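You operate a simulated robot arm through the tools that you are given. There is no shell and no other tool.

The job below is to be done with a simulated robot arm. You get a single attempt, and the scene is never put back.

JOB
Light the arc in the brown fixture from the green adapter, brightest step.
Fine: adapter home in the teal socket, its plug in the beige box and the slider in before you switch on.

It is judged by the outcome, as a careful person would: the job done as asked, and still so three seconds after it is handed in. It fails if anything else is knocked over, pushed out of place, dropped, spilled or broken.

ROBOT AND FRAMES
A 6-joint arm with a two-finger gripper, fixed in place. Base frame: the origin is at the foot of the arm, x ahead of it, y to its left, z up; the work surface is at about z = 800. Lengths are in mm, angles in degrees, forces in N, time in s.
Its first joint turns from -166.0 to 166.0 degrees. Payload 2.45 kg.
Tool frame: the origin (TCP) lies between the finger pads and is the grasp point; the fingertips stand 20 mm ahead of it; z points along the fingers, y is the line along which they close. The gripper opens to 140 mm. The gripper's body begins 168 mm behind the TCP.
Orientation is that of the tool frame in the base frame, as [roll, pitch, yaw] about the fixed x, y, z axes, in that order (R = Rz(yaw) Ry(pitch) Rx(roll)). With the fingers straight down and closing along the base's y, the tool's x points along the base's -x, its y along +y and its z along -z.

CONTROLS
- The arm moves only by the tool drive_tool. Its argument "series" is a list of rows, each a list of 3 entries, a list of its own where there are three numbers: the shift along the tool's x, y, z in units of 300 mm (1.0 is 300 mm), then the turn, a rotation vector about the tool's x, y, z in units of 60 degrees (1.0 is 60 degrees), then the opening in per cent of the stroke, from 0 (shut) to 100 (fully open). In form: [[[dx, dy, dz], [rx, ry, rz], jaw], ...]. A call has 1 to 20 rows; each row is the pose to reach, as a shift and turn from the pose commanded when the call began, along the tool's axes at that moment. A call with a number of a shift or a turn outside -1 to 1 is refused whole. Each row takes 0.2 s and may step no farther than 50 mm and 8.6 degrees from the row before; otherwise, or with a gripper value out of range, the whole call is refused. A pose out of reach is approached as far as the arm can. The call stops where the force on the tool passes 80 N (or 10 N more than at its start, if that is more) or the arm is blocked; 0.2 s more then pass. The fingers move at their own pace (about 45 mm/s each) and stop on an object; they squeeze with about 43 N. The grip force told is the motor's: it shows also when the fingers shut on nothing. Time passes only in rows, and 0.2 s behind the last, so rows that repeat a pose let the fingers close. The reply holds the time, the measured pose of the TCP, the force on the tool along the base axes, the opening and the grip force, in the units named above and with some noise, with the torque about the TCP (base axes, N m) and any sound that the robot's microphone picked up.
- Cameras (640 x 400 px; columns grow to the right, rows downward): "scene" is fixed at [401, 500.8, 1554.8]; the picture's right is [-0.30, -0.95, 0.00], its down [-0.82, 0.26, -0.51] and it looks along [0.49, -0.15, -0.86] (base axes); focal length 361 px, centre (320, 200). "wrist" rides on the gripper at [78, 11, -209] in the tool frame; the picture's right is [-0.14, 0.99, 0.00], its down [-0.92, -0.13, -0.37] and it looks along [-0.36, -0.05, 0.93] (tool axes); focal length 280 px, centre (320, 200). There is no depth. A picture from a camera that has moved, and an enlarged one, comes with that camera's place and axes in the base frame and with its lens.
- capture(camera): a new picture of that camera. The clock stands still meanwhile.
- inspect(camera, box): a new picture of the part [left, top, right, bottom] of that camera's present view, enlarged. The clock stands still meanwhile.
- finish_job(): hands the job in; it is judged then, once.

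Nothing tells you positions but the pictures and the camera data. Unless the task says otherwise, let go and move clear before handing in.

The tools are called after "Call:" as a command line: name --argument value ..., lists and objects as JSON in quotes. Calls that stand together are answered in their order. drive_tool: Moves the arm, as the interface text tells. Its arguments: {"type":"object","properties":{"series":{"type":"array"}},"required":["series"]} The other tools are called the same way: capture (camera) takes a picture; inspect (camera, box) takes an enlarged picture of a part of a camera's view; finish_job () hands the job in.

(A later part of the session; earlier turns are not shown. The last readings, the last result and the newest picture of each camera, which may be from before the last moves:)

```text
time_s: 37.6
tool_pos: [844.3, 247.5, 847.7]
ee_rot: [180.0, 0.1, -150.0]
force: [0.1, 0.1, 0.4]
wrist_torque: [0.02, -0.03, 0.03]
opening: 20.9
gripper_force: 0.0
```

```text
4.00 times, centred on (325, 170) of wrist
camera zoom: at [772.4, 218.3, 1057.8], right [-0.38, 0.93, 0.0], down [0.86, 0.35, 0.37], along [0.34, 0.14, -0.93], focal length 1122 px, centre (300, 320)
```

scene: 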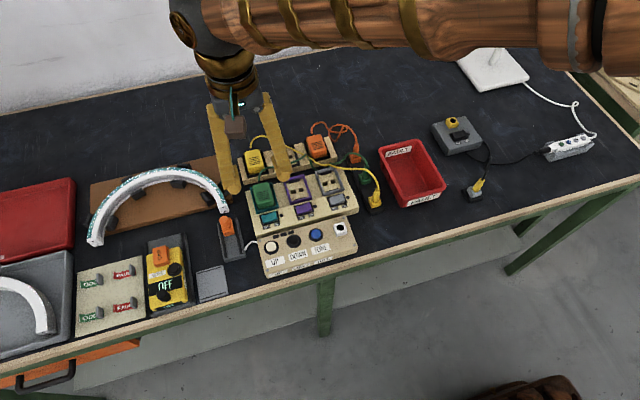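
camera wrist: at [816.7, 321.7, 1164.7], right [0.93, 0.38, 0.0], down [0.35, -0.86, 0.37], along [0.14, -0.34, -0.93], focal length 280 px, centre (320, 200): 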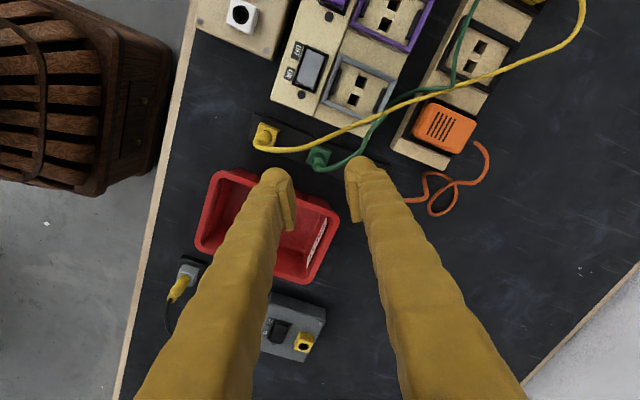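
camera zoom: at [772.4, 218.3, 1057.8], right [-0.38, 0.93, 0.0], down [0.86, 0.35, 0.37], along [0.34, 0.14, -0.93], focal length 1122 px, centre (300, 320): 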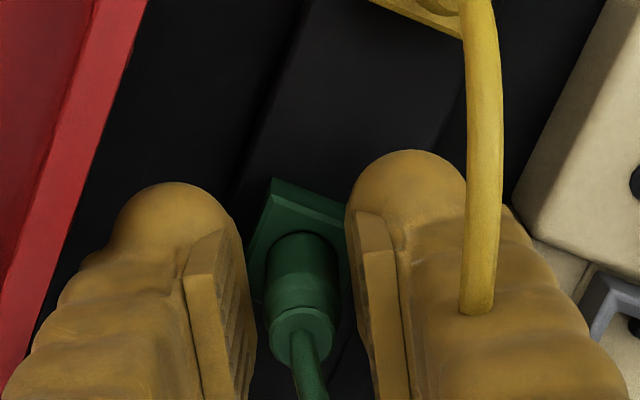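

Call:
drive_tool --series '[[[0, 0, 0], [0, 0, 0], 8], [[0, 0, 0], [0, 0, 0], 4], [[0, 0, 0], [0, 0, 0], 4], [[0, 0, 0], [0, 0, 0], 4]]'

Call:
inspect --camera "wrist" --box '[270, 120, 380, 220]'

```text
time_s: 38.6
tool_pos: [843.1, 247.6, 847.3]
ee_rot: [180.0, 0.0, -150.0]
force: [-0.1, -0.2, 0.3]
wrist_torque: [-0.02, -0.03, 0.01]
opening: 11.1
gripper_force: 37.9
```

```text
4.00 times, centred on (325, 170) of wrist
camera zoom: at [772.3, 218.3, 1057.8], right [-0.38, 0.93, 0.0], down [0.86, 0.35, 0.37], along [0.34, 0.14, -0.93], focal length 1122 px, centre (300, 320)
```

zoom: 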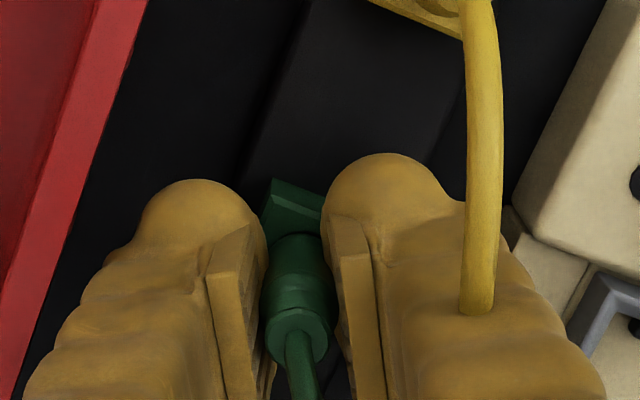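

Gripped at 11.1 mm. Next a slow straight lift.

Call:
drive_tool --series '[[[0, 0, -0.01], [0, 0, 0], 2], [[0, 0, -0.025], [0, 0, 0], 2], [[0, 0, -0.045], [0, 0, 0], 2], [[0, 0, -0.07], [0, 0, 0], 2], [[0, 0, -0.1], [0, 0, 0], 2], [[0, 0, -0.1], [0, 0, 0], 2]]'

Call:
inspect --camera "wrist" --box '[270, 120, 380, 220]'

Call:
inspect --camera "scene" --box '[340, 120, 420, 200]'

```text
time_s: 40.0
tool_pos: [843.5, 248.0, 878.7]
ee_rot: [-180.0, 0.0, -150.0]
force: [0.1, -0.2, -0.1]
wrist_torque: [-0.02, 0.02, -0.02]
opening: 10.9
gripper_force: 38.2
```

```text
4.00 times, centred on (325, 170) of wrist
camera zoom: at [772.0, 218.5, 1088.8], right [-0.38, 0.93, 0.0], down [0.86, 0.35, 0.37], along [0.34, 0.14, -0.93], focal length 1122 px, centre (300, 320)
```

zoom: 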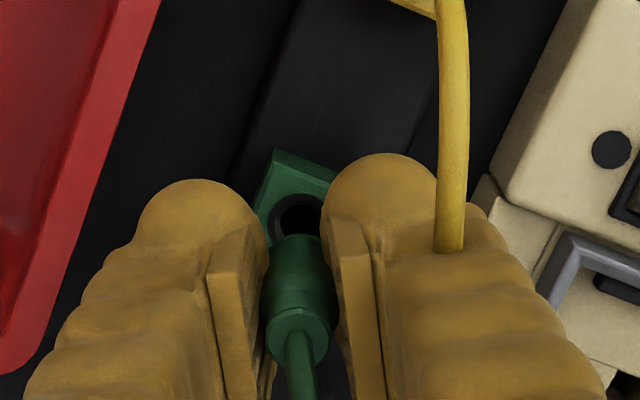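

```text
5.00 times, centred on (380, 160) of scene
camera zoom: at [401.0, 500.8, 1554.8], right [-0.3, -0.95, 0.0], down [-0.82, 0.26, -0.51], along [0.49, -0.15, -0.86], focal length 1805 px, centre (20, 400)
```

zoom: 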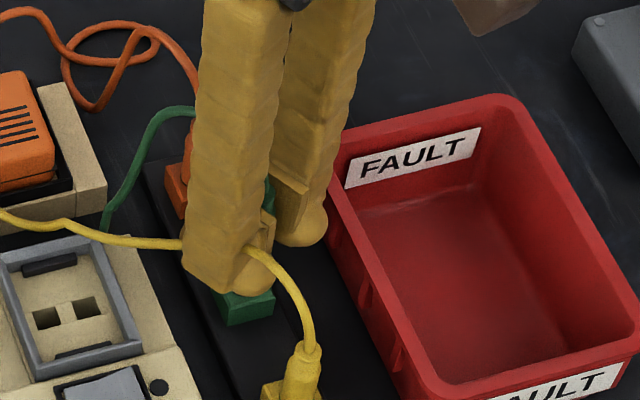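

The plug is out of its holder. I'll lift to about z 930 and carry it above the white jack on the beige box.

Call:
drive_tool --series '[[[0, 0, -0.08], [0, 0, 0], 2], [[0, 0, -0.175], [0, 0, 0], 2], [[0.03, 0.09, -0.175], [0, 0, 0], 2], [[0.07, 0.2, -0.175], [0, 0, 0], 2], [[0.11, 0.31, -0.175], [0, 0, 0], 2], [[0.15, 0.42, -0.175], [0, 0, 0], 2], [[0.178, 0.514, -0.175], [0, 0, 0], 2], [[0.178, 0.514, -0.175], [0, 0, 0], 2]]'

Call:
capture --camera "wrist"

Call:
capture --camera "scene"

```text
time_s: 41.8
tool_pos: [720.3, 354.1, 932.2]
ee_rot: [-180.0, 0.0, -150.1]
force: [0.9, 1.2, -1.0]
wrist_torque: [-0.01, 0.01, 0.04]
opening: 10.4
gripper_force: 37.7
```

```text
taken
camera wrist: at [648.7, 325.2, 1142.3], right [-0.38, 0.93, 0.0], down [0.86, 0.35, 0.37], along [0.34, 0.14, -0.93], focal length 280 px, centre (320, 200)
```

wrist: 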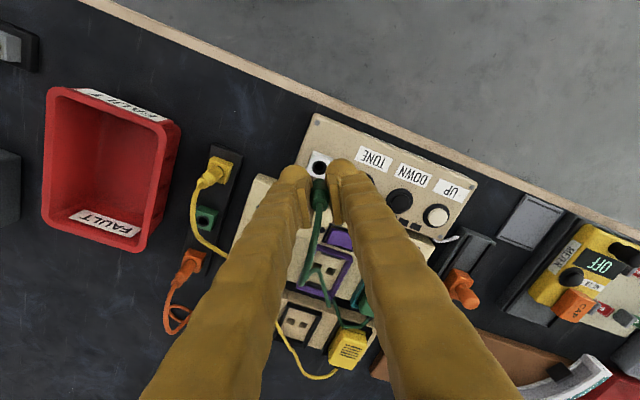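

```text
taken
```

scene: 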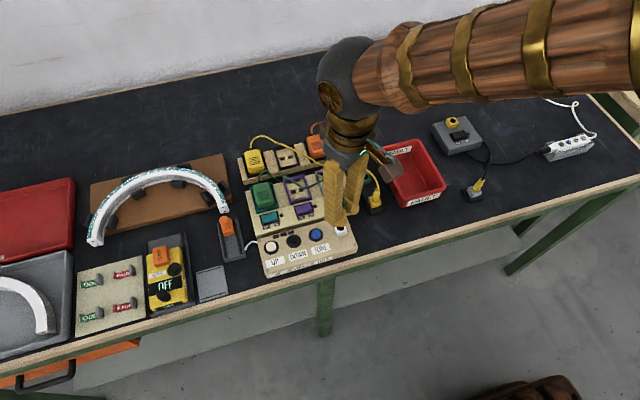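

Call:
inspect --camera "wrist" --box '[270, 130, 380, 230]'

Call:
inspect --camera "scene" --box '[305, 190, 375, 255]'

Call:
inspect --camera "scene" --box '[235, 120, 395, 260]'

```text
4.00 times, centred on (325, 180) of wrist
camera zoom: at [648.7, 325.2, 1142.3], right [-0.38, 0.93, 0.0], down [0.86, 0.35, 0.37], along [0.34, 0.14, -0.93], focal length 1122 px, centre (300, 280)
```

zoom: 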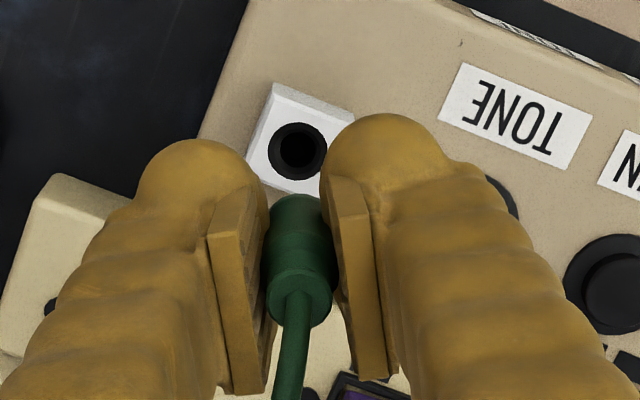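

```text
6.15 times, centred on (340, 222) of scene
camera zoom: at [401.0, 500.8, 1554.8], right [-0.3, -0.95, 0.0], down [-0.82, 0.26, -0.51], along [0.49, -0.15, -0.86], focal length 2221 px, centre (197, 62)
```

zoom: 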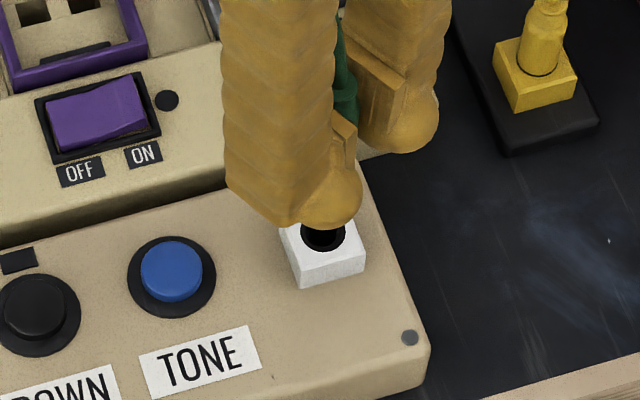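

```text
2.86 times, centred on (315, 190) of scene
camera zoom: at [401.0, 500.8, 1554.8], right [-0.3, -0.95, 0.0], down [-0.82, 0.26, -0.51], along [0.49, -0.15, -0.86], focal length 1031 px, centre (334, 229)
```

zoom: 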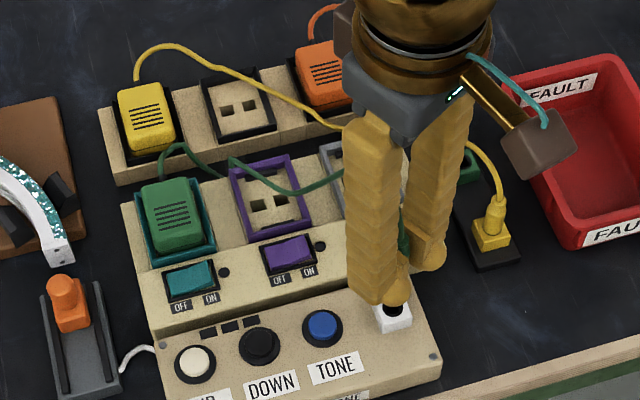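

The plug hangs over the jack. Relative to the gripper axis, the hole is about 1.3 mm toward the base, so I'll correct and lower to just above the jack.

Call:
drive_tool --series '[[[0.0044, 0.0006, 0.03], [0, 0, 0], 2], [[0.0044, 0.0006, 0.07], [0, 0, 0], 2], [[0.0044, 0.0006, 0.093], [0, 0, 0], 2], [[0.0044, 0.0006, 0.093], [0, 0, 0], 2]]'

Call:
inspect --camera "wrist" --box '[290, 130, 350, 200]'

Call:
inspect --camera "scene" --box '[315, 195, 365, 245]'

```text
time_s: 42.8
tool_pos: [718.0, 353.6, 903.2]
ee_rot: [180.0, -0.1, -150.0]
force: [-0.2, 0.4, -0.2]
wrist_torque: [0.03, -0.01, 0.0]
opening: 11.3
gripper_force: 38.8
```

```text
5.71 times, centred on (320, 165) of wrist
camera zoom: at [647.8, 324.8, 1113.2], right [-0.38, 0.93, 0.0], down [0.86, 0.35, 0.37], along [0.34, 0.14, -0.93], focal length 1602 px, centre (320, 400)
```

zoom: 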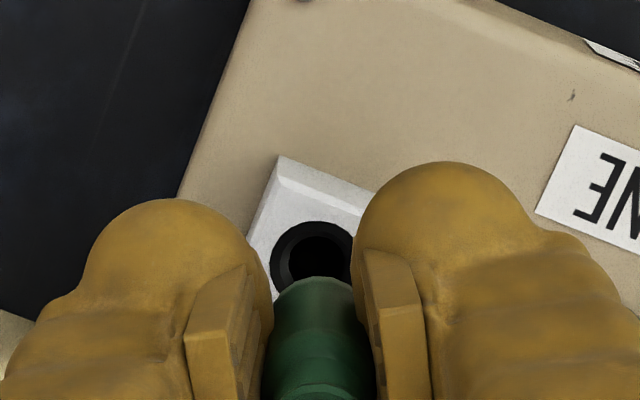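

```text
8.00 times, centred on (340, 220) of scene
camera zoom: at [401.0, 500.8, 1554.8], right [-0.3, -0.95, 0.0], down [-0.82, 0.26, -0.51], along [0.49, -0.15, -0.86], focal length 2888 px, centre (160, 40)
```

zoom: 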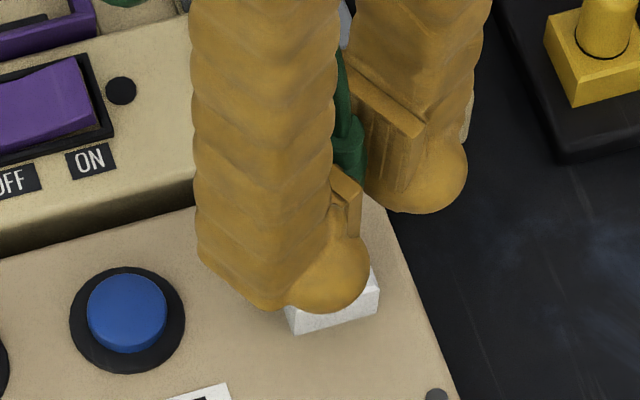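

The plug is aligned with the hole within 0.5 mm. I'll lower gently.

Call:
drive_tool --series '[[[0, 0.001, 0.012], [0, 0, 0], 2], [[0, 0.001, 0.024], [0, 0, 0], 2], [[0, 0.001, 0.03], [0, 0, 0], 2], [[0, 0.001, 0.03], [0, 0, 0], 2]]'

Call:
inspect --camera "wrist" --box '[290, 130, 350, 200]'

```text
time_s: 43.8
tool_pos: [719.6, 354.7, 895.6]
ee_rot: [-180.0, 0.0, -150.0]
force: [-0.8, -0.1, 0.2]
wrist_torque: [-0.01, 0.01, 0.0]
opening: 11.3
gripper_force: 38.6
```

```text
5.71 times, centred on (320, 165) of wrist
camera zoom: at [648.1, 325.0, 1104.6], right [-0.38, 0.93, 0.0], down [0.86, 0.35, 0.37], along [0.34, 0.14, -0.93], focal length 1602 px, centre (320, 400)
```

zoom: 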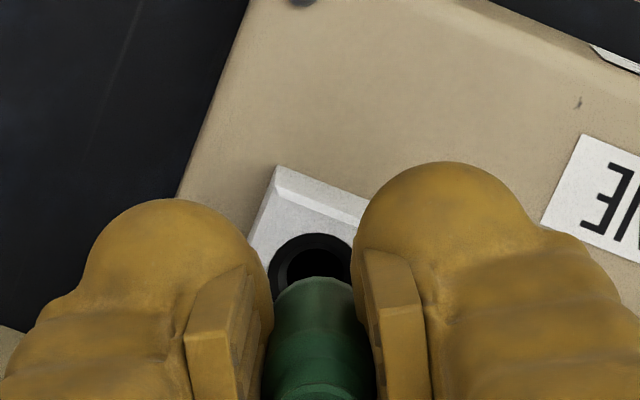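

Call:
drive_tool --series '[[[0, 0, 0.01], [0, 0, 0], 2], [[0, 0, 0.02], [0, 0, 0], 2], [[0, 0, 0.027], [0, 0, 0], 2], [[0, 0, 0.027], [0, 0, 0], 2]]'

Call:
inspect --camera "wrist" --box '[290, 130, 350, 200]'

```text
time_s: 44.8
tool_pos: [718.9, 355.1, 887.0]
ee_rot: [-180.0, 0.0, -150.0]
force: [0.4, 0.4, 0.6]
wrist_torque: [0.0, -0.01, -0.01]
opening: 11.4
gripper_force: 38.6
```

```text
5.71 times, centred on (320, 165) of wrist
camera zoom: at [648.0, 325.7, 1096.1], right [-0.38, 0.93, 0.0], down [0.86, 0.35, 0.37], along [0.34, 0.14, -0.93], focal length 1602 px, centre (320, 400)
```

zoom: 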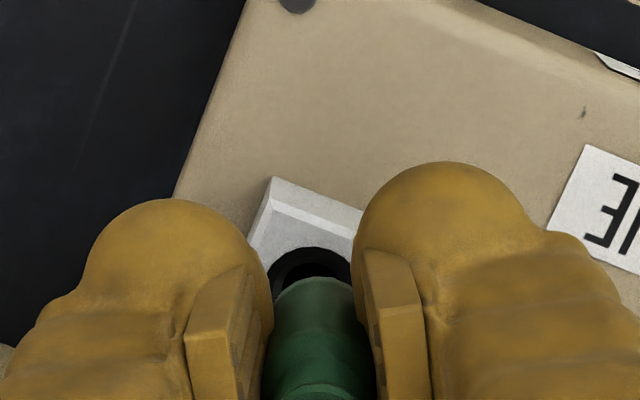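

Call:
drive_tool --series '[[[0, 0, 0.007], [0, 0, 0], 2], [[0, 0, 0.014], [0, 0, 0], 2], [[0, 0, 0.018], [0, 0, 0], 2], [[0, 0, 0.018], [0, 0, 0], 2]]'

Call:
inspect --camera "wrist" --box '[290, 130, 350, 200]'

```text
time_s: 45.8
tool_pos: [720.2, 354.8, 880.2]
ee_rot: [-179.9, 0.1, -150.0]
force: [-0.1, -0.3, -0.6]
wrist_torque: [-0.03, -0.01, -0.02]
opening: 11.6
gripper_force: 38.9
```

```text
5.71 times, centred on (320, 165) of wrist
camera zoom: at [647.6, 325.4, 1090.5], right [-0.38, 0.93, 0.0], down [0.86, 0.35, 0.37], along [0.34, 0.14, -0.93], focal length 1602 px, centre (320, 400)
```

zoom: 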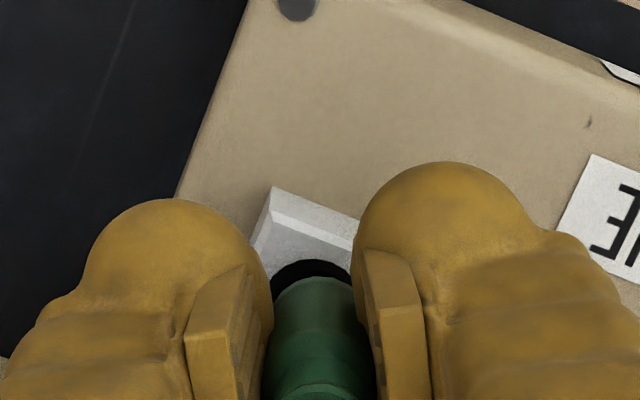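

Call:
drive_tool --series '[[[0, 0, 0.004], [0, 0, 0], 2], [[0, 0, 0.008], [0, 0, 0], 2], [[0, 0, 0.01], [0, 0, 0], 2], [[0, 0, 0.01], [0, 0, 0], 2]]'

Call:
inspect --camera "wrist" --box '[290, 130, 350, 200]'

```text
time_s: 46.8
tool_pos: [718.6, 354.9, 878.1]
ee_rot: [180.0, 0.0, -150.1]
force: [0.5, -0.1, 0.6]
wrist_torque: [-0.02, -0.03, -0.03]
opening: 11.3
gripper_force: 38.9
```

```text
5.71 times, centred on (320, 165) of wrist
camera zoom: at [647.5, 325.6, 1087.4], right [-0.38, 0.93, 0.0], down [0.86, 0.35, 0.37], along [0.34, 0.14, -0.93], focal length 1602 px, centre (320, 400)
```

zoom: 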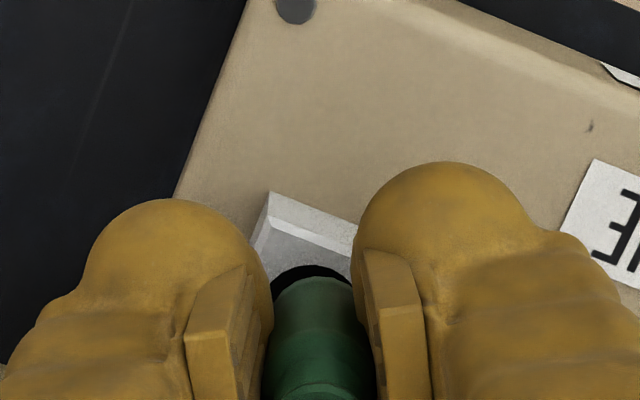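

Call:
drive_tool --series '[[[0, 0, 0.003], [0, 0, 0], 2], [[0, 0, 0.006], [0, 0, 0], 2], [[0, 0, 0.008], [0, 0, 0], 2], [[0, 0, 0.008], [0, 0, 0], 2]]'

Call:
inspect --camera "wrist" --box '[290, 130, 350, 200]'

```text
time_s: 47.8
tool_pos: [718.9, 355.1, 873.6]
ee_rot: [-180.0, 0.0, -150.0]
force: [6.0, -2.5, 0.2]
wrist_torque: [-0.01, -0.14, 0.01]
opening: 11.2
gripper_force: 38.2
```

```text
5.71 times, centred on (320, 165) of wrist
camera zoom: at [647.9, 325.7, 1084.9], right [-0.38, 0.93, 0.0], down [0.86, 0.35, 0.37], along [0.34, 0.14, -0.93], focal length 1602 px, centre (320, 400)
```

zoom: 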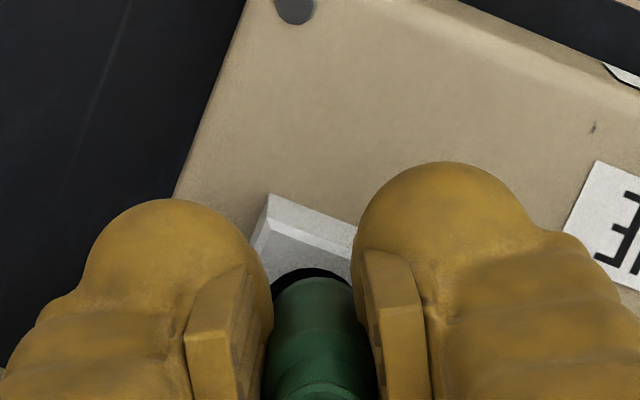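

Slight side contact (+6 N in x). I'll ease about 1 mm in +x/−y and continue down.

Call:
drive_tool --series '[[[-0.002, -0.0025, 0], [0, 0, 0], 2], [[-0.0022, -0.0028, 0.003], [0, 0, 0], 2], [[-0.0022, -0.0028, 0.006], [0, 0, 0], 2], [[-0.0022, -0.0028, 0.006], [0, 0, 0], 2]]'

Call:
inspect --camera "wrist" --box '[290, 130, 350, 200]'

Call:
inspect --camera "scene" --box '[315, 195, 365, 245]'

```text
time_s: 48.8
tool_pos: [719.3, 355.0, 873.2]
ee_rot: [-180.0, 0.0, -149.9]
force: [0.1, 0.9, 1.3]
wrist_torque: [-0.02, -0.02, -0.02]
opening: 11.5
gripper_force: 38.5
```

```text
5.71 times, centred on (320, 165) of wrist
camera zoom: at [649.2, 325.4, 1083.8], right [-0.38, 0.93, 0.0], down [0.86, 0.35, 0.37], along [0.34, 0.14, -0.93], focal length 1602 px, centre (320, 400)
```

zoom: 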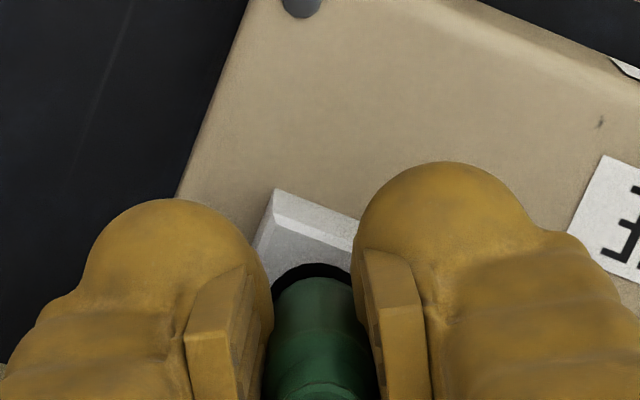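

```text
8.00 times, centred on (340, 220) of scene
camera zoom: at [401.0, 500.8, 1554.8], right [-0.3, -0.95, 0.0], down [-0.82, 0.26, -0.51], along [0.49, -0.15, -0.86], focal length 2888 px, centre (160, 40)
```

zoom: 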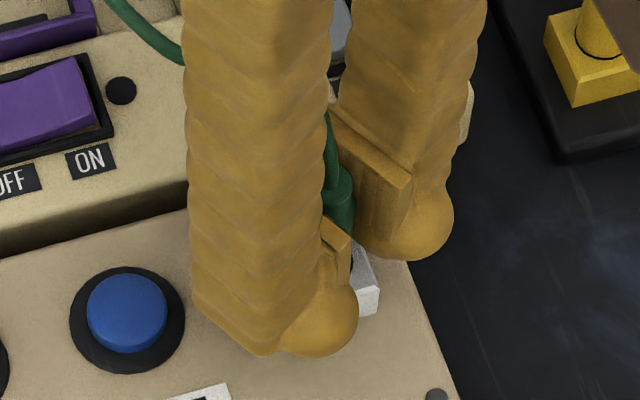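

Call:
drive_tool --series '[[[0, 0, 0.003], [0, 0, 0], 2], [[0, 0, 0.005], [0, 0, 0], 2], [[0, 0, 0.005], [0, 0, 0], 2]]'

Call:
inspect --camera "wrist" --box '[290, 130, 350, 200]'

```text
time_s: 49.6
tool_pos: [720.2, 355.5, 872.5]
ee_rot: [180.0, 0.0, -150.0]
force: [0.1, -0.7, 3.2]
wrist_torque: [0.0, 0.01, -0.01]
opening: 11.4
gripper_force: 38.7
```

```text
5.71 times, centred on (320, 165) of wrist
camera zoom: at [648.9, 325.3, 1082.4], right [-0.38, 0.93, 0.0], down [0.86, 0.35, 0.37], along [0.34, 0.14, -0.93], focal length 1602 px, centre (320, 400)
```

zoom: 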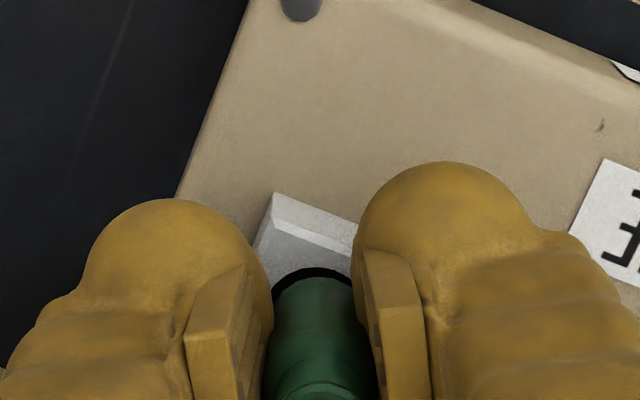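

Call:
drive_tool --series '[[[0, 0, 0.003], [0, 0, 0], 2], [[0, 0, 0.005], [0, 0, 0], 2], [[0, 0, 0.005], [0, 0, 0], 2]]'

Call:
inspect --camera "wrist" --box '[290, 130, 350, 200]'

```text
time_s: 50.4
tool_pos: [718.7, 355.0, 871.5]
ee_rot: [180.0, 0.0, -150.0]
force: [0.2, -1.1, 2.9]
wrist_torque: [-0.02, 0.02, 0.01]
opening: 11.5
gripper_force: 38.5
```

```text
5.71 times, centred on (320, 165) of wrist
camera zoom: at [648.9, 325.5, 1081.0], right [-0.38, 0.93, 0.0], down [0.86, 0.35, 0.37], along [0.34, 0.14, -0.93], focal length 1602 px, centre (320, 400)
```

zoom: 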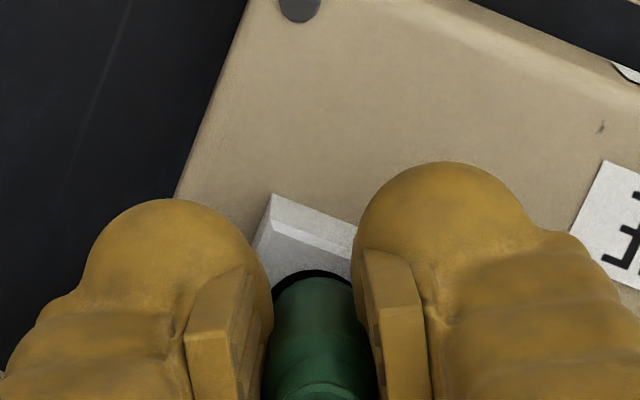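

Call:
drive_tool --series '[[[0, 0, 0.003], [0, 0, 0], 2], [[0, 0, 0.006], [0, 0, 0], 2], [[0, 0, 0.006], [0, 0, 0], 2]]'

Call:
inspect --camera "wrist" --box '[290, 130, 350, 200]'

```text
time_s: 51.2
tool_pos: [720.3, 353.8, 870.8]
ee_rot: [-179.9, 0.0, -150.0]
force: [-9.4, -9.0, 37.6]
wrist_torque: [-0.21, 0.22, 0.0]
opening: 11.8
gripper_force: 38.7
```

```text
5.71 times, centred on (320, 165) of wrist
camera zoom: at [649.0, 324.8, 1079.7], right [-0.38, 0.93, 0.0], down [0.86, 0.35, 0.37], along [0.34, 0.14, -0.93], focal length 1602 px, centre (320, 400)
```

zoom: 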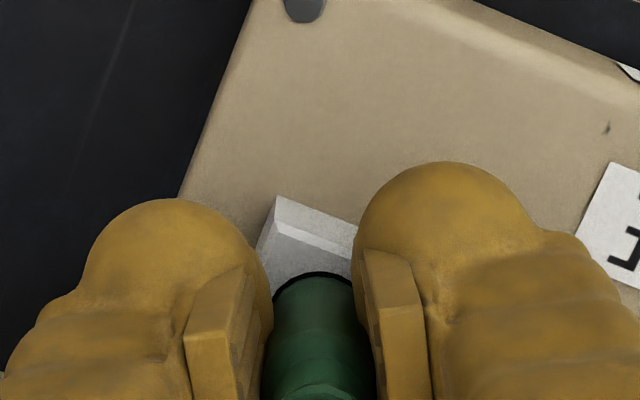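

The force came up on-axis and only a thin line of the ring shows, as it did in its holder, so the plug is seated. I'll relieve the load, open, and rise clear.

Call:
drive_tool --series '[[[0, 0, -0.004], [0, 0, 0], 2], [[0, 0, -0.004], [0, 0, 0], 15], [[0, 0, -0.004], [0, 0, 0], 18], [[0, 0, -0.004], [0, 0, 0], 18]]'

Call:
inspect --camera "wrist" --box '[280, 120, 360, 210]'

```text
time_s: 52.2
tool_pos: [720.0, 355.7, 870.5]
ee_rot: [-180.0, 0.1, -150.0]
force: [-1.5, 11.7, 10.5]
wrist_torque: [0.06, -0.07, 0.11]
opening: 17.2
gripper_force: 0.0
```

```text
4.44 times, centred on (320, 165) of wrist
camera zoom: at [649.2, 325.7, 1079.5], right [-0.38, 0.93, 0.0], down [0.86, 0.35, 0.37], along [0.34, 0.14, -0.93], focal length 1246 px, centre (320, 356)
```

zoom: 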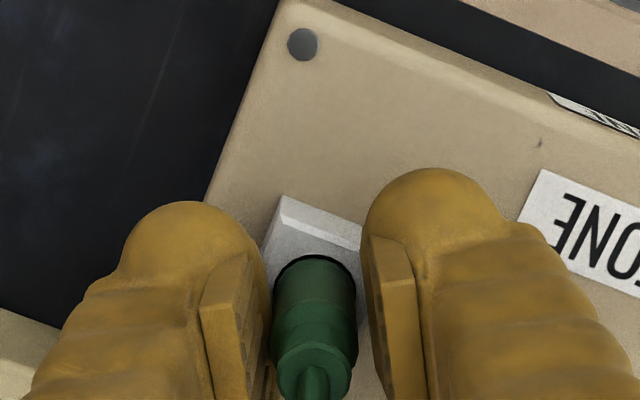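

A fingertip is dragging on the cube's top. I'll raise 3 mm and finish opening.

Call:
drive_tool --series '[[[0, 0, -0.006], [0, 0, 0], 18], [[0, 0, -0.012], [0, 0, 0], 22], [[0, 0, -0.012], [0, 0, 0], 22], [[0, 0, -0.012], [0, 0, 0], 22]]'

Call:
inspect --camera "wrist" --box '[280, 120, 360, 210]'

```text
time_s: 53.2
tool_pos: [720.2, 355.1, 874.0]
ee_rot: [-180.0, 0.0, -149.9]
force: [0.2, -0.3, 0.8]
wrist_torque: [0.01, 0.01, -0.02]
opening: 30.8
gripper_force: 0.0
```

```text
4.44 times, centred on (320, 165) of wrist
camera zoom: at [649.1, 325.5, 1083.7], right [-0.38, 0.93, 0.0], down [0.86, 0.35, 0.37], along [0.34, 0.14, -0.93], focal length 1246 px, centre (320, 356)
```

zoom: 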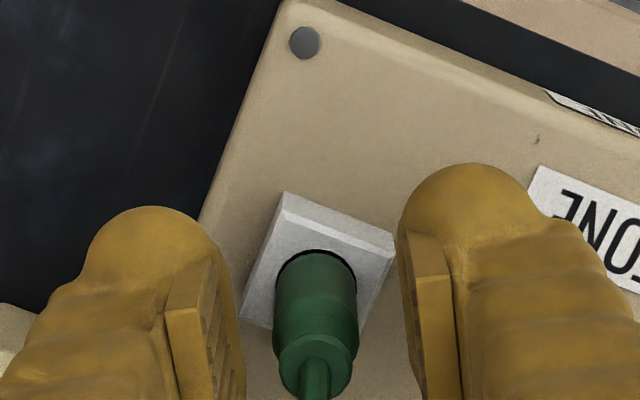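

The plug looks seated just as it was in its holder. To be sure the earlier force wasn't just fingertips on the cube, I'll re-grip a bit higher and press lightly.

Call:
drive_tool --series '[[[0, 0, 0], [0, 0, 0], 10], [[0, 0, 0], [0, 0, 0], 2], [[0, 0, 0], [0, 0, 0], 2], [[0, 0, 0], [0, 0, 0], 2], [[0, 0, 0.002], [0, 0, 0], 2], [[0, 0, 0.004], [0, 0, 0], 2], [[0, 0, 0.004], [0, 0, 0], 2]]'

```text
time_s: 54.8
tool_pos: [720.3, 354.5, 873.7]
ee_rot: [180.0, 0.1, -150.0]
force: [5.2, -13.8, 25.0]
wrist_torque: [-0.22, 0.03, 0.06]
opening: 11.3
gripper_force: 38.7
```

It resisted at once (25 N over about 1 mm), so the plug is home. Releasing and rising clear.

Call:
drive_tool --series '[[[0, 0, -0.005], [0, 0, 0], 2], [[0, 0, -0.005], [0, 0, 0], 22], [[0, 0, -0.005], [0, 0, 0], 30], [[0, 0, -0.005], [0, 0, 0], 30], [[0, 0, -0.05], [0, 0, 0], 30], [[0, 0, -0.15], [0, 0, 0], 30], [[0, 0, -0.25], [0, 0, 0], 30], [[0, 0, -0.3], [0, 0, 0], 30]]'

Call:
capture --camera "wrist"

Call:
inspect --camera "scene" --box '[235, 120, 395, 260]'

```text
time_s: 56.6
tool_pos: [719.6, 352.5, 962.0]
ee_rot: [180.0, 0.0, -150.1]
force: [-0.4, 0.9, -0.3]
wrist_torque: [0.0, 0.02, 0.04]
opening: 41.9
gripper_force: 0.1
```

```text
taken
camera wrist: at [648.0, 324.2, 1172.5], right [-0.38, 0.93, 0.0], down [0.86, 0.35, 0.37], along [0.34, 0.14, -0.93], focal length 280 px, centre (320, 200)
```

wrist: 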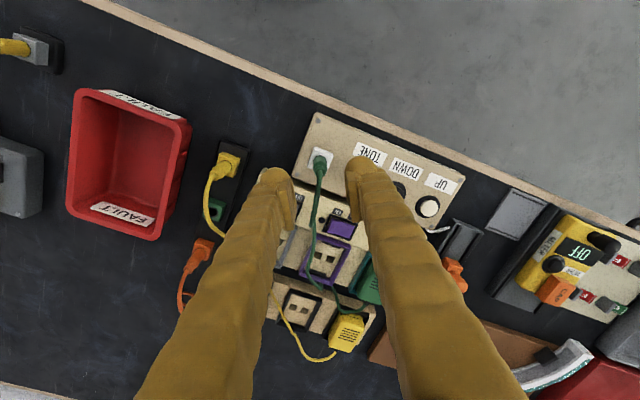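

```text
2.86 times, centred on (315, 190) of scene
camera zoom: at [401.0, 500.8, 1554.8], right [-0.3, -0.95, 0.0], down [-0.82, 0.26, -0.51], along [0.49, -0.15, -0.86], focal length 1031 px, centre (334, 229)
```

zoom: 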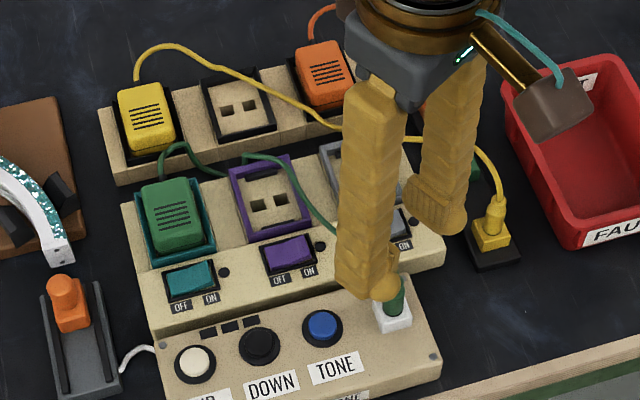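

The plug is in the beige box. Next the slider: I'll move above it, turning the gripper back to square.

Call:
drive_tool --series '[[[-0.05, 0.05, -0.06], [0, 0, 0.05], 30], [[-0.16, 0.15, -0.12], [0, 0, 0.15], 30], [[-0.27, 0.26, -0.133], [0, 0, 0.25], 30], [[-0.38, 0.36, -0.133], [0, 0, 0.35], 30], [[-0.49, 0.46, -0.133], [0, 0, 0.45], 30], [[-0.597, 0.567, -0.133], [0, 0, 0.5], 30], [[-0.597, 0.567, -0.133], [0, 0, 0.5], 30]]'

Call:
capture --camera "wrist"

Call:
inspect --camera "scene" --box '[270, 180, 390, 270]'

```text
time_s: 58.2
tool_pos: [790.8, 594.1, 1002.0]
ee_rot: [180.0, 0.0, 180.0]
force: [-0.7, 0.3, -0.2]
wrist_torque: [-0.01, -0.01, 0.0]
opening: 41.9
gripper_force: 0.1
```

```text
taken
camera wrist: at [714.7, 603.7, 1212.1], right [0.14, 0.99, 0.0], down [0.92, -0.13, 0.37], along [0.36, -0.05, -0.93], focal length 280 px, centre (320, 200)
```

wrist: 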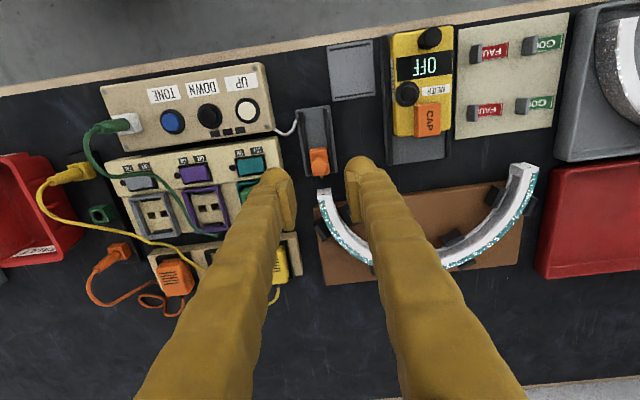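

```text
4.44 times, centred on (330, 225) of scene
camera zoom: at [401.0, 500.8, 1554.8], right [-0.3, -0.95, 0.0], down [-0.82, 0.26, -0.51], along [0.49, -0.15, -0.86], focal length 1604 px, centre (276, 89)
```

zoom: 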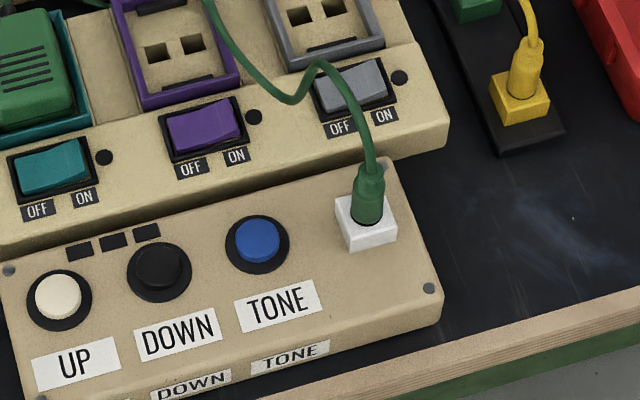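

Call:
inspect --camera "wrist" --box '[290, 95, 370, 215]'

Call:
inspect --camera "scene" --box '[205, 195, 265, 270]'

```text
3.33 times, centred on (330, 155) of wrist
camera zoom: at [714.7, 603.7, 1212.1], right [0.14, 0.99, 0.0], down [0.92, -0.13, 0.37], along [0.36, -0.05, -0.93], focal length 935 px, centre (287, 350)
```

zoom: 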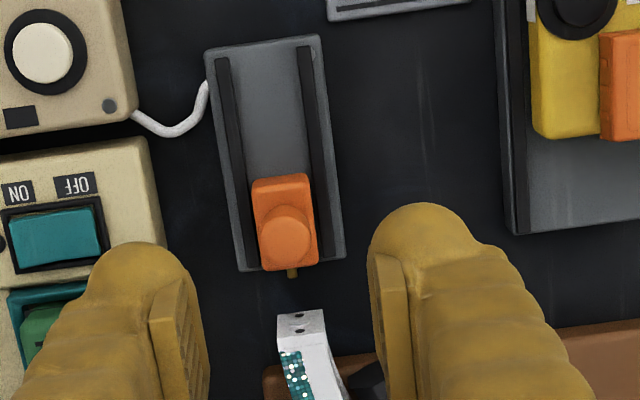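

```text
5.33 times, centred on (235, 232) of scene
camera zoom: at [401.0, 500.8, 1554.8], right [-0.3, -0.95, 0.0], down [-0.82, 0.26, -0.51], along [0.49, -0.15, -0.86], focal length 1925 px, centre (773, 27)
```

zoom: 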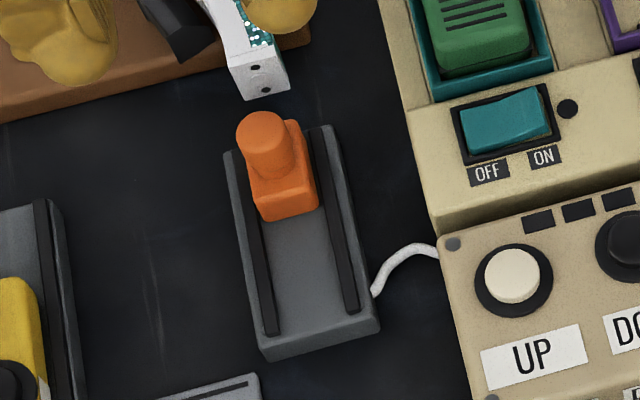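

Call:
inspect --camera "wrist" --box '[295, 140, 345, 200]'

Call:
inspect --camera "scene" --box '[210, 185, 250, 235]'

```text
6.67 times, centred on (320, 170) of wrist
camera zoom: at [714.7, 603.7, 1212.1], right [0.14, 0.99, 0.0], down [0.92, -0.13, 0.37], along [0.36, -0.05, -0.93], focal length 1869 px, centre (320, 400)
```

zoom: 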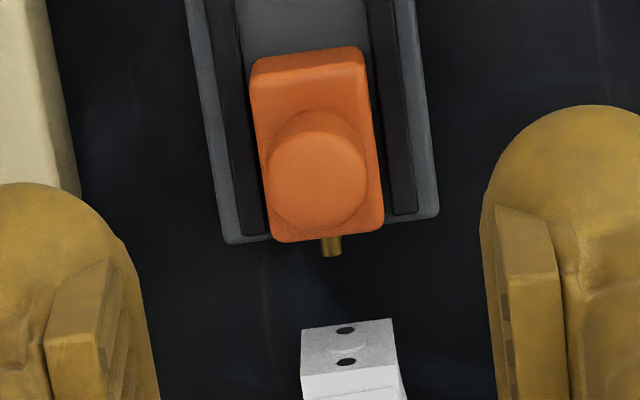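

```text
8.00 times, centred on (230, 210) of scene
camera zoom: at [401.0, 500.8, 1554.8], right [-0.3, -0.95, 0.0], down [-0.82, 0.26, -0.51], along [0.49, -0.15, -0.86], focal length 2888 px, centre (1040, 120)
```

zoom: 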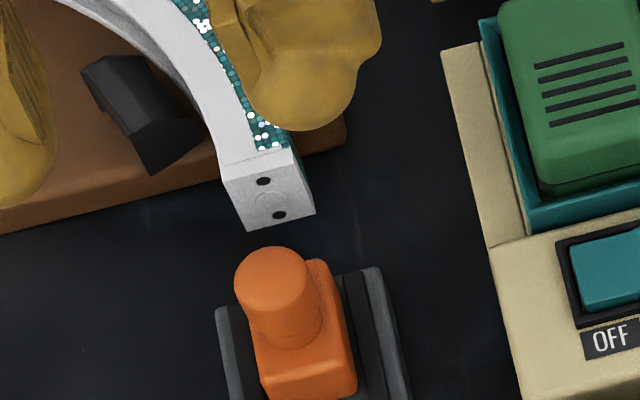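

The slider's knob is at about (804, 591, top 865); the arc's end face with its two pin holes is at x≈850, so it needs about 22–25 mm of travel in +x. I'll come down over the knob, offset toward the base so the fingers clear the arc.

Call:
drive_tool --series '[[[-0.005, -0.003, 0.08], [0, 0, 0], 27], [[-0.015, -0.0073, 0.2], [0, 0, 0], 27], [[-0.015, -0.0073, 0.3], [0, 0, 0], 27], [[-0.015, -0.0073, 0.34], [0, 0, 0], 27], [[-0.015, -0.0073, 0.34], [0, 0, 0], 27]]'

Call:
inspect --camera "wrist" --box '[260, 110, 380, 230]'

Call:
inspect --camera "scene" --box '[200, 170, 270, 250]'

```text
time_s: 59.4
tool_pos: [795.6, 587.6, 902.1]
ee_rot: [179.9, 0.0, 180.0]
force: [-0.5, -0.2, -0.2]
wrist_torque: [0.0, 0.01, 0.01]
opening: 37.8
gripper_force: 0.1
```

```text
3.33 times, centred on (320, 170) of wrist
camera zoom: at [718.9, 600.1, 1110.6], right [0.14, 0.99, 0.0], down [0.92, -0.13, 0.37], along [0.36, -0.05, -0.93], focal length 935 px, centre (320, 300)
```

zoom: 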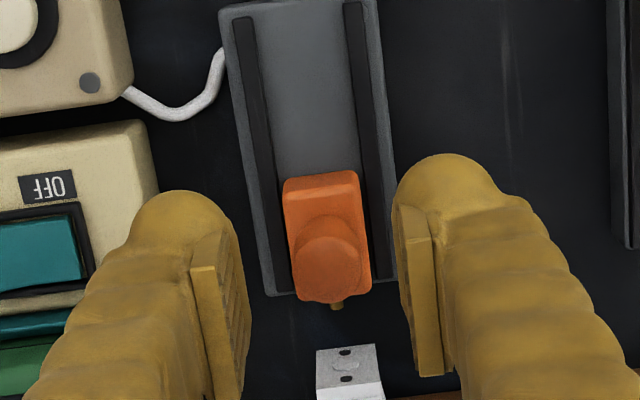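

```text
5.00 times, centred on (235, 210) of scene
camera zoom: at [401.0, 500.8, 1554.8], right [-0.3, -0.95, 0.0], down [-0.82, 0.26, -0.51], along [0.49, -0.15, -0.86], focal length 1805 px, centre (745, 150)
```

zoom: 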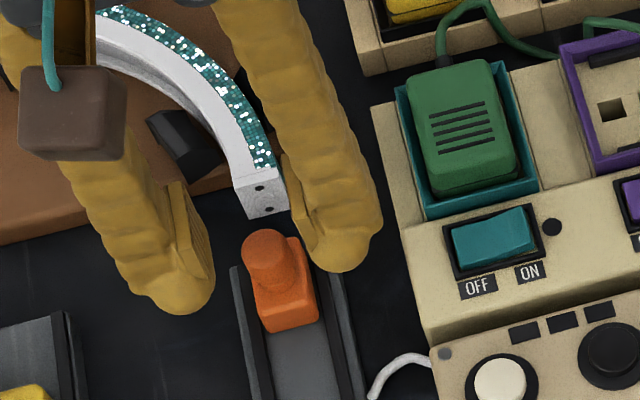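

Call:
inspect --camera "wrist" --box '[300, 150, 345, 205]'

Call:
drive_tool --series '[[[0, 0, 0], [0, 0, 0], 27]]'

```text
7.27 times, centred on (322, 178) of wrist
camera zoom: at [718.9, 600.1, 1110.6], right [0.14, 0.99, 0.0], down [0.92, -0.13, 0.37], along [0.36, -0.05, -0.93], focal length 2039 px, centre (302, 364)
```

zoom: 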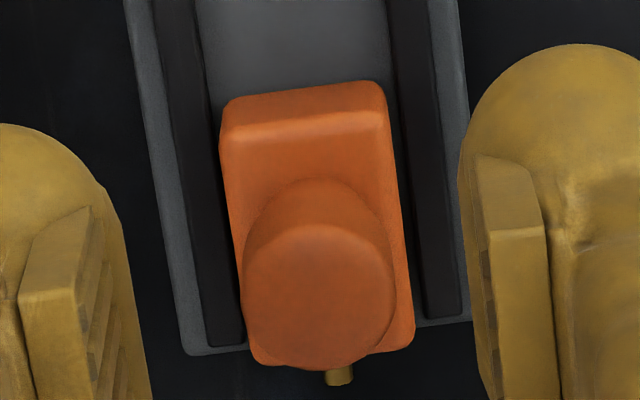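

```text
time_s: 59.8
tool_pos: [795.0, 589.1, 901.2]
ee_rot: [-180.0, 0.0, 180.0]
force: [-0.5, -0.4, 0.1]
wrist_torque: [0.02, -0.02, 0.01]
opening: 37.7
gripper_force: 0.1
```

Call:
drive_tool --series '[[[-0.004, 0.0037, 0.05], [0, 0, 0], 27], [[-0.004, 0.0037, 0.1], [0, 0, 0], 27], [[-0.004, 0.0037, 0.128], [0, 0, 0], 27], [[-0.004, 0.0037, 0.128], [0, 0, 0], 27]]'

Call:
inspect --camera "wrist" --box '[270, 130, 370, 230]'

Call:
inspect --camera "scene" --box '[200, 170, 270, 250]'

```text
time_s: 60.8
tool_pos: [796.6, 589.9, 862.6]
ee_rot: [-179.9, 0.0, 180.0]
force: [0.9, 0.0, 0.3]
wrist_torque: [0.0, -0.03, 0.01]
opening: 37.9
gripper_force: 0.0
```

```text
4.00 times, centred on (320, 180) of wrist
camera zoom: at [720.0, 601.2, 1072.2], right [0.14, 0.99, 0.0], down [0.92, -0.13, 0.37], along [0.36, -0.05, -0.93], focal length 1122 px, centre (320, 280)
```

zoom: 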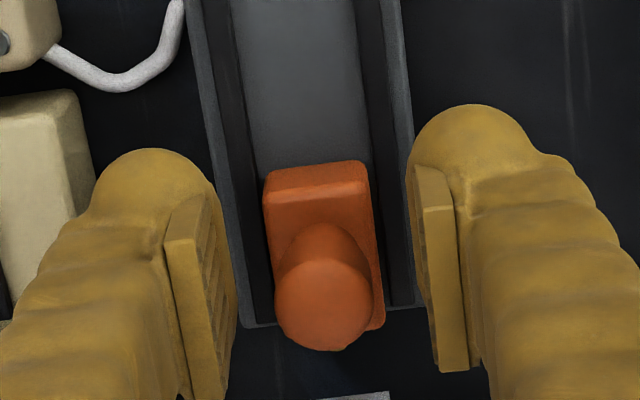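

```text
5.00 times, centred on (235, 210) of scene
camera zoom: at [401.0, 500.8, 1554.8], right [-0.3, -0.95, 0.0], down [-0.82, 0.26, -0.51], along [0.49, -0.15, -0.86], focal length 1805 px, centre (745, 150)
```

zoom: 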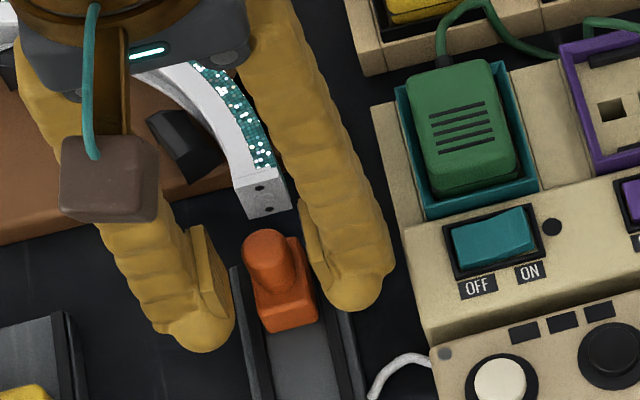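

The fingers straddle the knob evenly. I'll close on it.

Call:
drive_tool --series '[[[0, -0.001, 0], [0, 0, 0], 18], [[0, -0.001, 0], [0, 0, 0], 8], [[0, -0.001, 0], [0, 0, 0], 8], [[0, -0.001, 0], [0, 0, 0], 8]]'

Call:
inspect --camera "wrist" --box '[270, 130, 370, 230]'

```text
time_s: 61.8
tool_pos: [796.4, 589.6, 862.9]
ee_rot: [-179.9, 0.0, -180.0]
force: [0.1, -6.3, 0.4]
wrist_torque: [-0.04, -0.03, -0.05]
opening: 18.6
gripper_force: 44.1
```

```text
4.00 times, centred on (320, 180) of wrist
camera zoom: at [719.9, 601.1, 1071.9], right [0.14, 0.99, 0.0], down [0.92, -0.13, 0.37], along [0.36, -0.05, -0.93], focal length 1122 px, centre (320, 280)
```

zoom: 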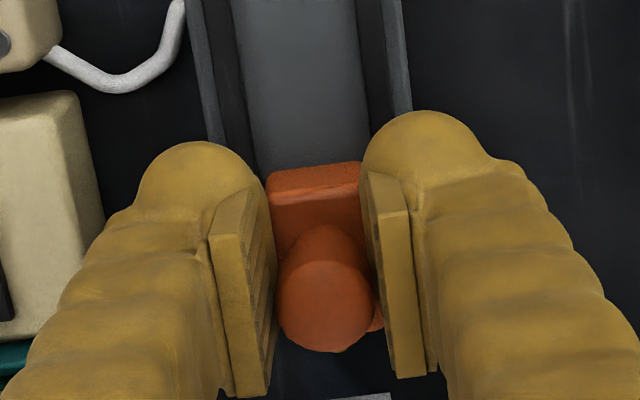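

Call:
drive_tool --series '[[[-0.01, -0.0006, 0], [0, 0, 0], 8], [[-0.02, -0.0006, 0], [0, 0, 0], 8], [[-0.035, -0.0006, 0], [0, 0, 0], 8], [[-0.035, -0.0006, 0], [0, 0, 0], 8]]'

Call:
inspect --camera "scene" --box '[210, 180, 260, 240]'

Call:
inspect --camera "wrist" --box '[270, 130, 370, 230]'

```text
time_s: 62.8
tool_pos: [807.1, 589.4, 862.8]
ee_rot: [180.0, -0.1, -179.9]
force: [0.1, -17.3, 9.7]
wrist_torque: [-0.16, -0.06, -0.1]
opening: 18.7
gripper_force: 43.5
```

```text
6.67 times, centred on (235, 210) of scene
camera zoom: at [401.0, 500.8, 1554.8], right [-0.3, -0.95, 0.0], down [-0.82, 0.26, -0.51], along [0.49, -0.15, -0.86], focal length 2406 px, centre (887, 133)
```

zoom: 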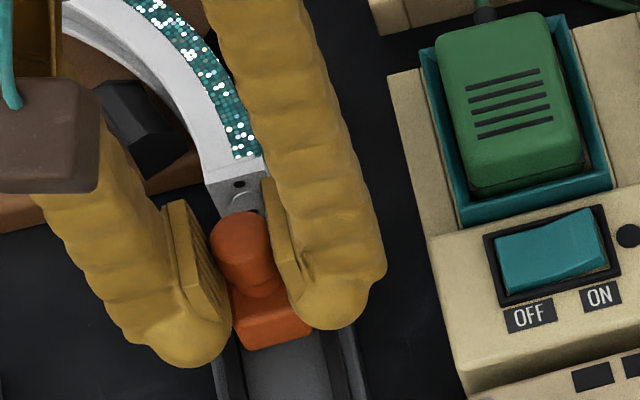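

```text
4.00 times, centred on (320, 180) of wrist
camera zoom: at [730.3, 601.1, 1071.8], right [0.14, 0.99, 0.0], down [0.92, -0.13, 0.37], along [0.37, -0.05, -0.93], focal length 1122 px, centre (320, 280)
```

zoom: 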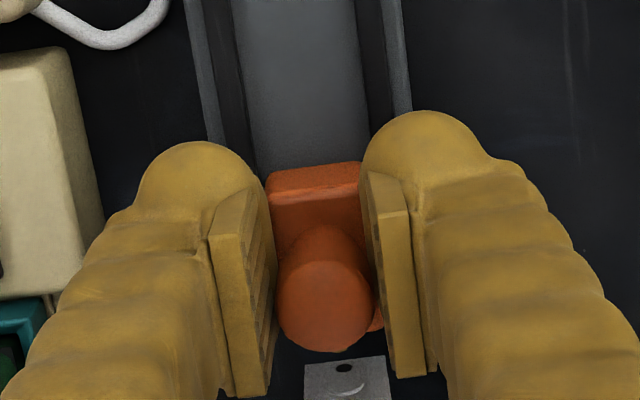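

The side force is growing, so the channel is slightly angled (toward −y). I'll correct y and z a little and continue pushing.

Call:
drive_tool --series '[[[0, -0.002, -0.001], [0, 0, 0], 8], [[-0.01, -0.0025, -0.001], [0, 0, 0], 8], [[-0.02, -0.003, -0.001], [0, 0, 0], 8], [[-0.02, -0.003, -0.001], [0, 0, 0], 8]]'

Call:
inspect --camera "scene" --box '[210, 180, 260, 240]'

Call:
inspect --camera "wrist" --box '[270, 130, 370, 230]'

```text
time_s: 63.8
tool_pos: [812.1, 589.8, 862.9]
ee_rot: [180.0, 0.1, 180.0]
force: [0.4, 3.2, 6.2]
wrist_torque: [0.04, -0.01, 0.04]
opening: 18.6
gripper_force: 43.6
```

```text
6.67 times, centred on (235, 210) of scene
camera zoom: at [401.0, 500.8, 1554.8], right [-0.3, -0.95, 0.0], down [-0.82, 0.26, -0.51], along [0.49, -0.15, -0.86], focal length 2406 px, centre (887, 133)
```

zoom: 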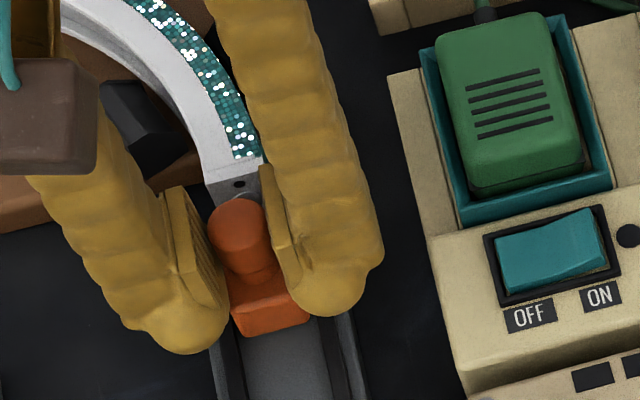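

```text
4.00 times, centred on (320, 180) of wrist
camera zoom: at [735.4, 600.9, 1071.8], right [0.14, 0.99, 0.0], down [0.92, -0.13, 0.37], along [0.36, -0.05, -0.93], focal length 1122 px, centre (320, 280)
```

zoom: 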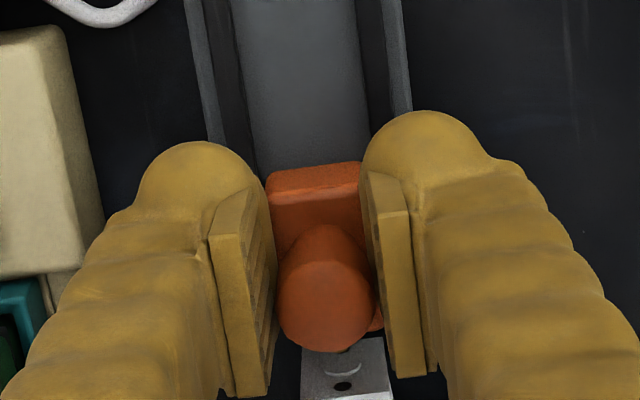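

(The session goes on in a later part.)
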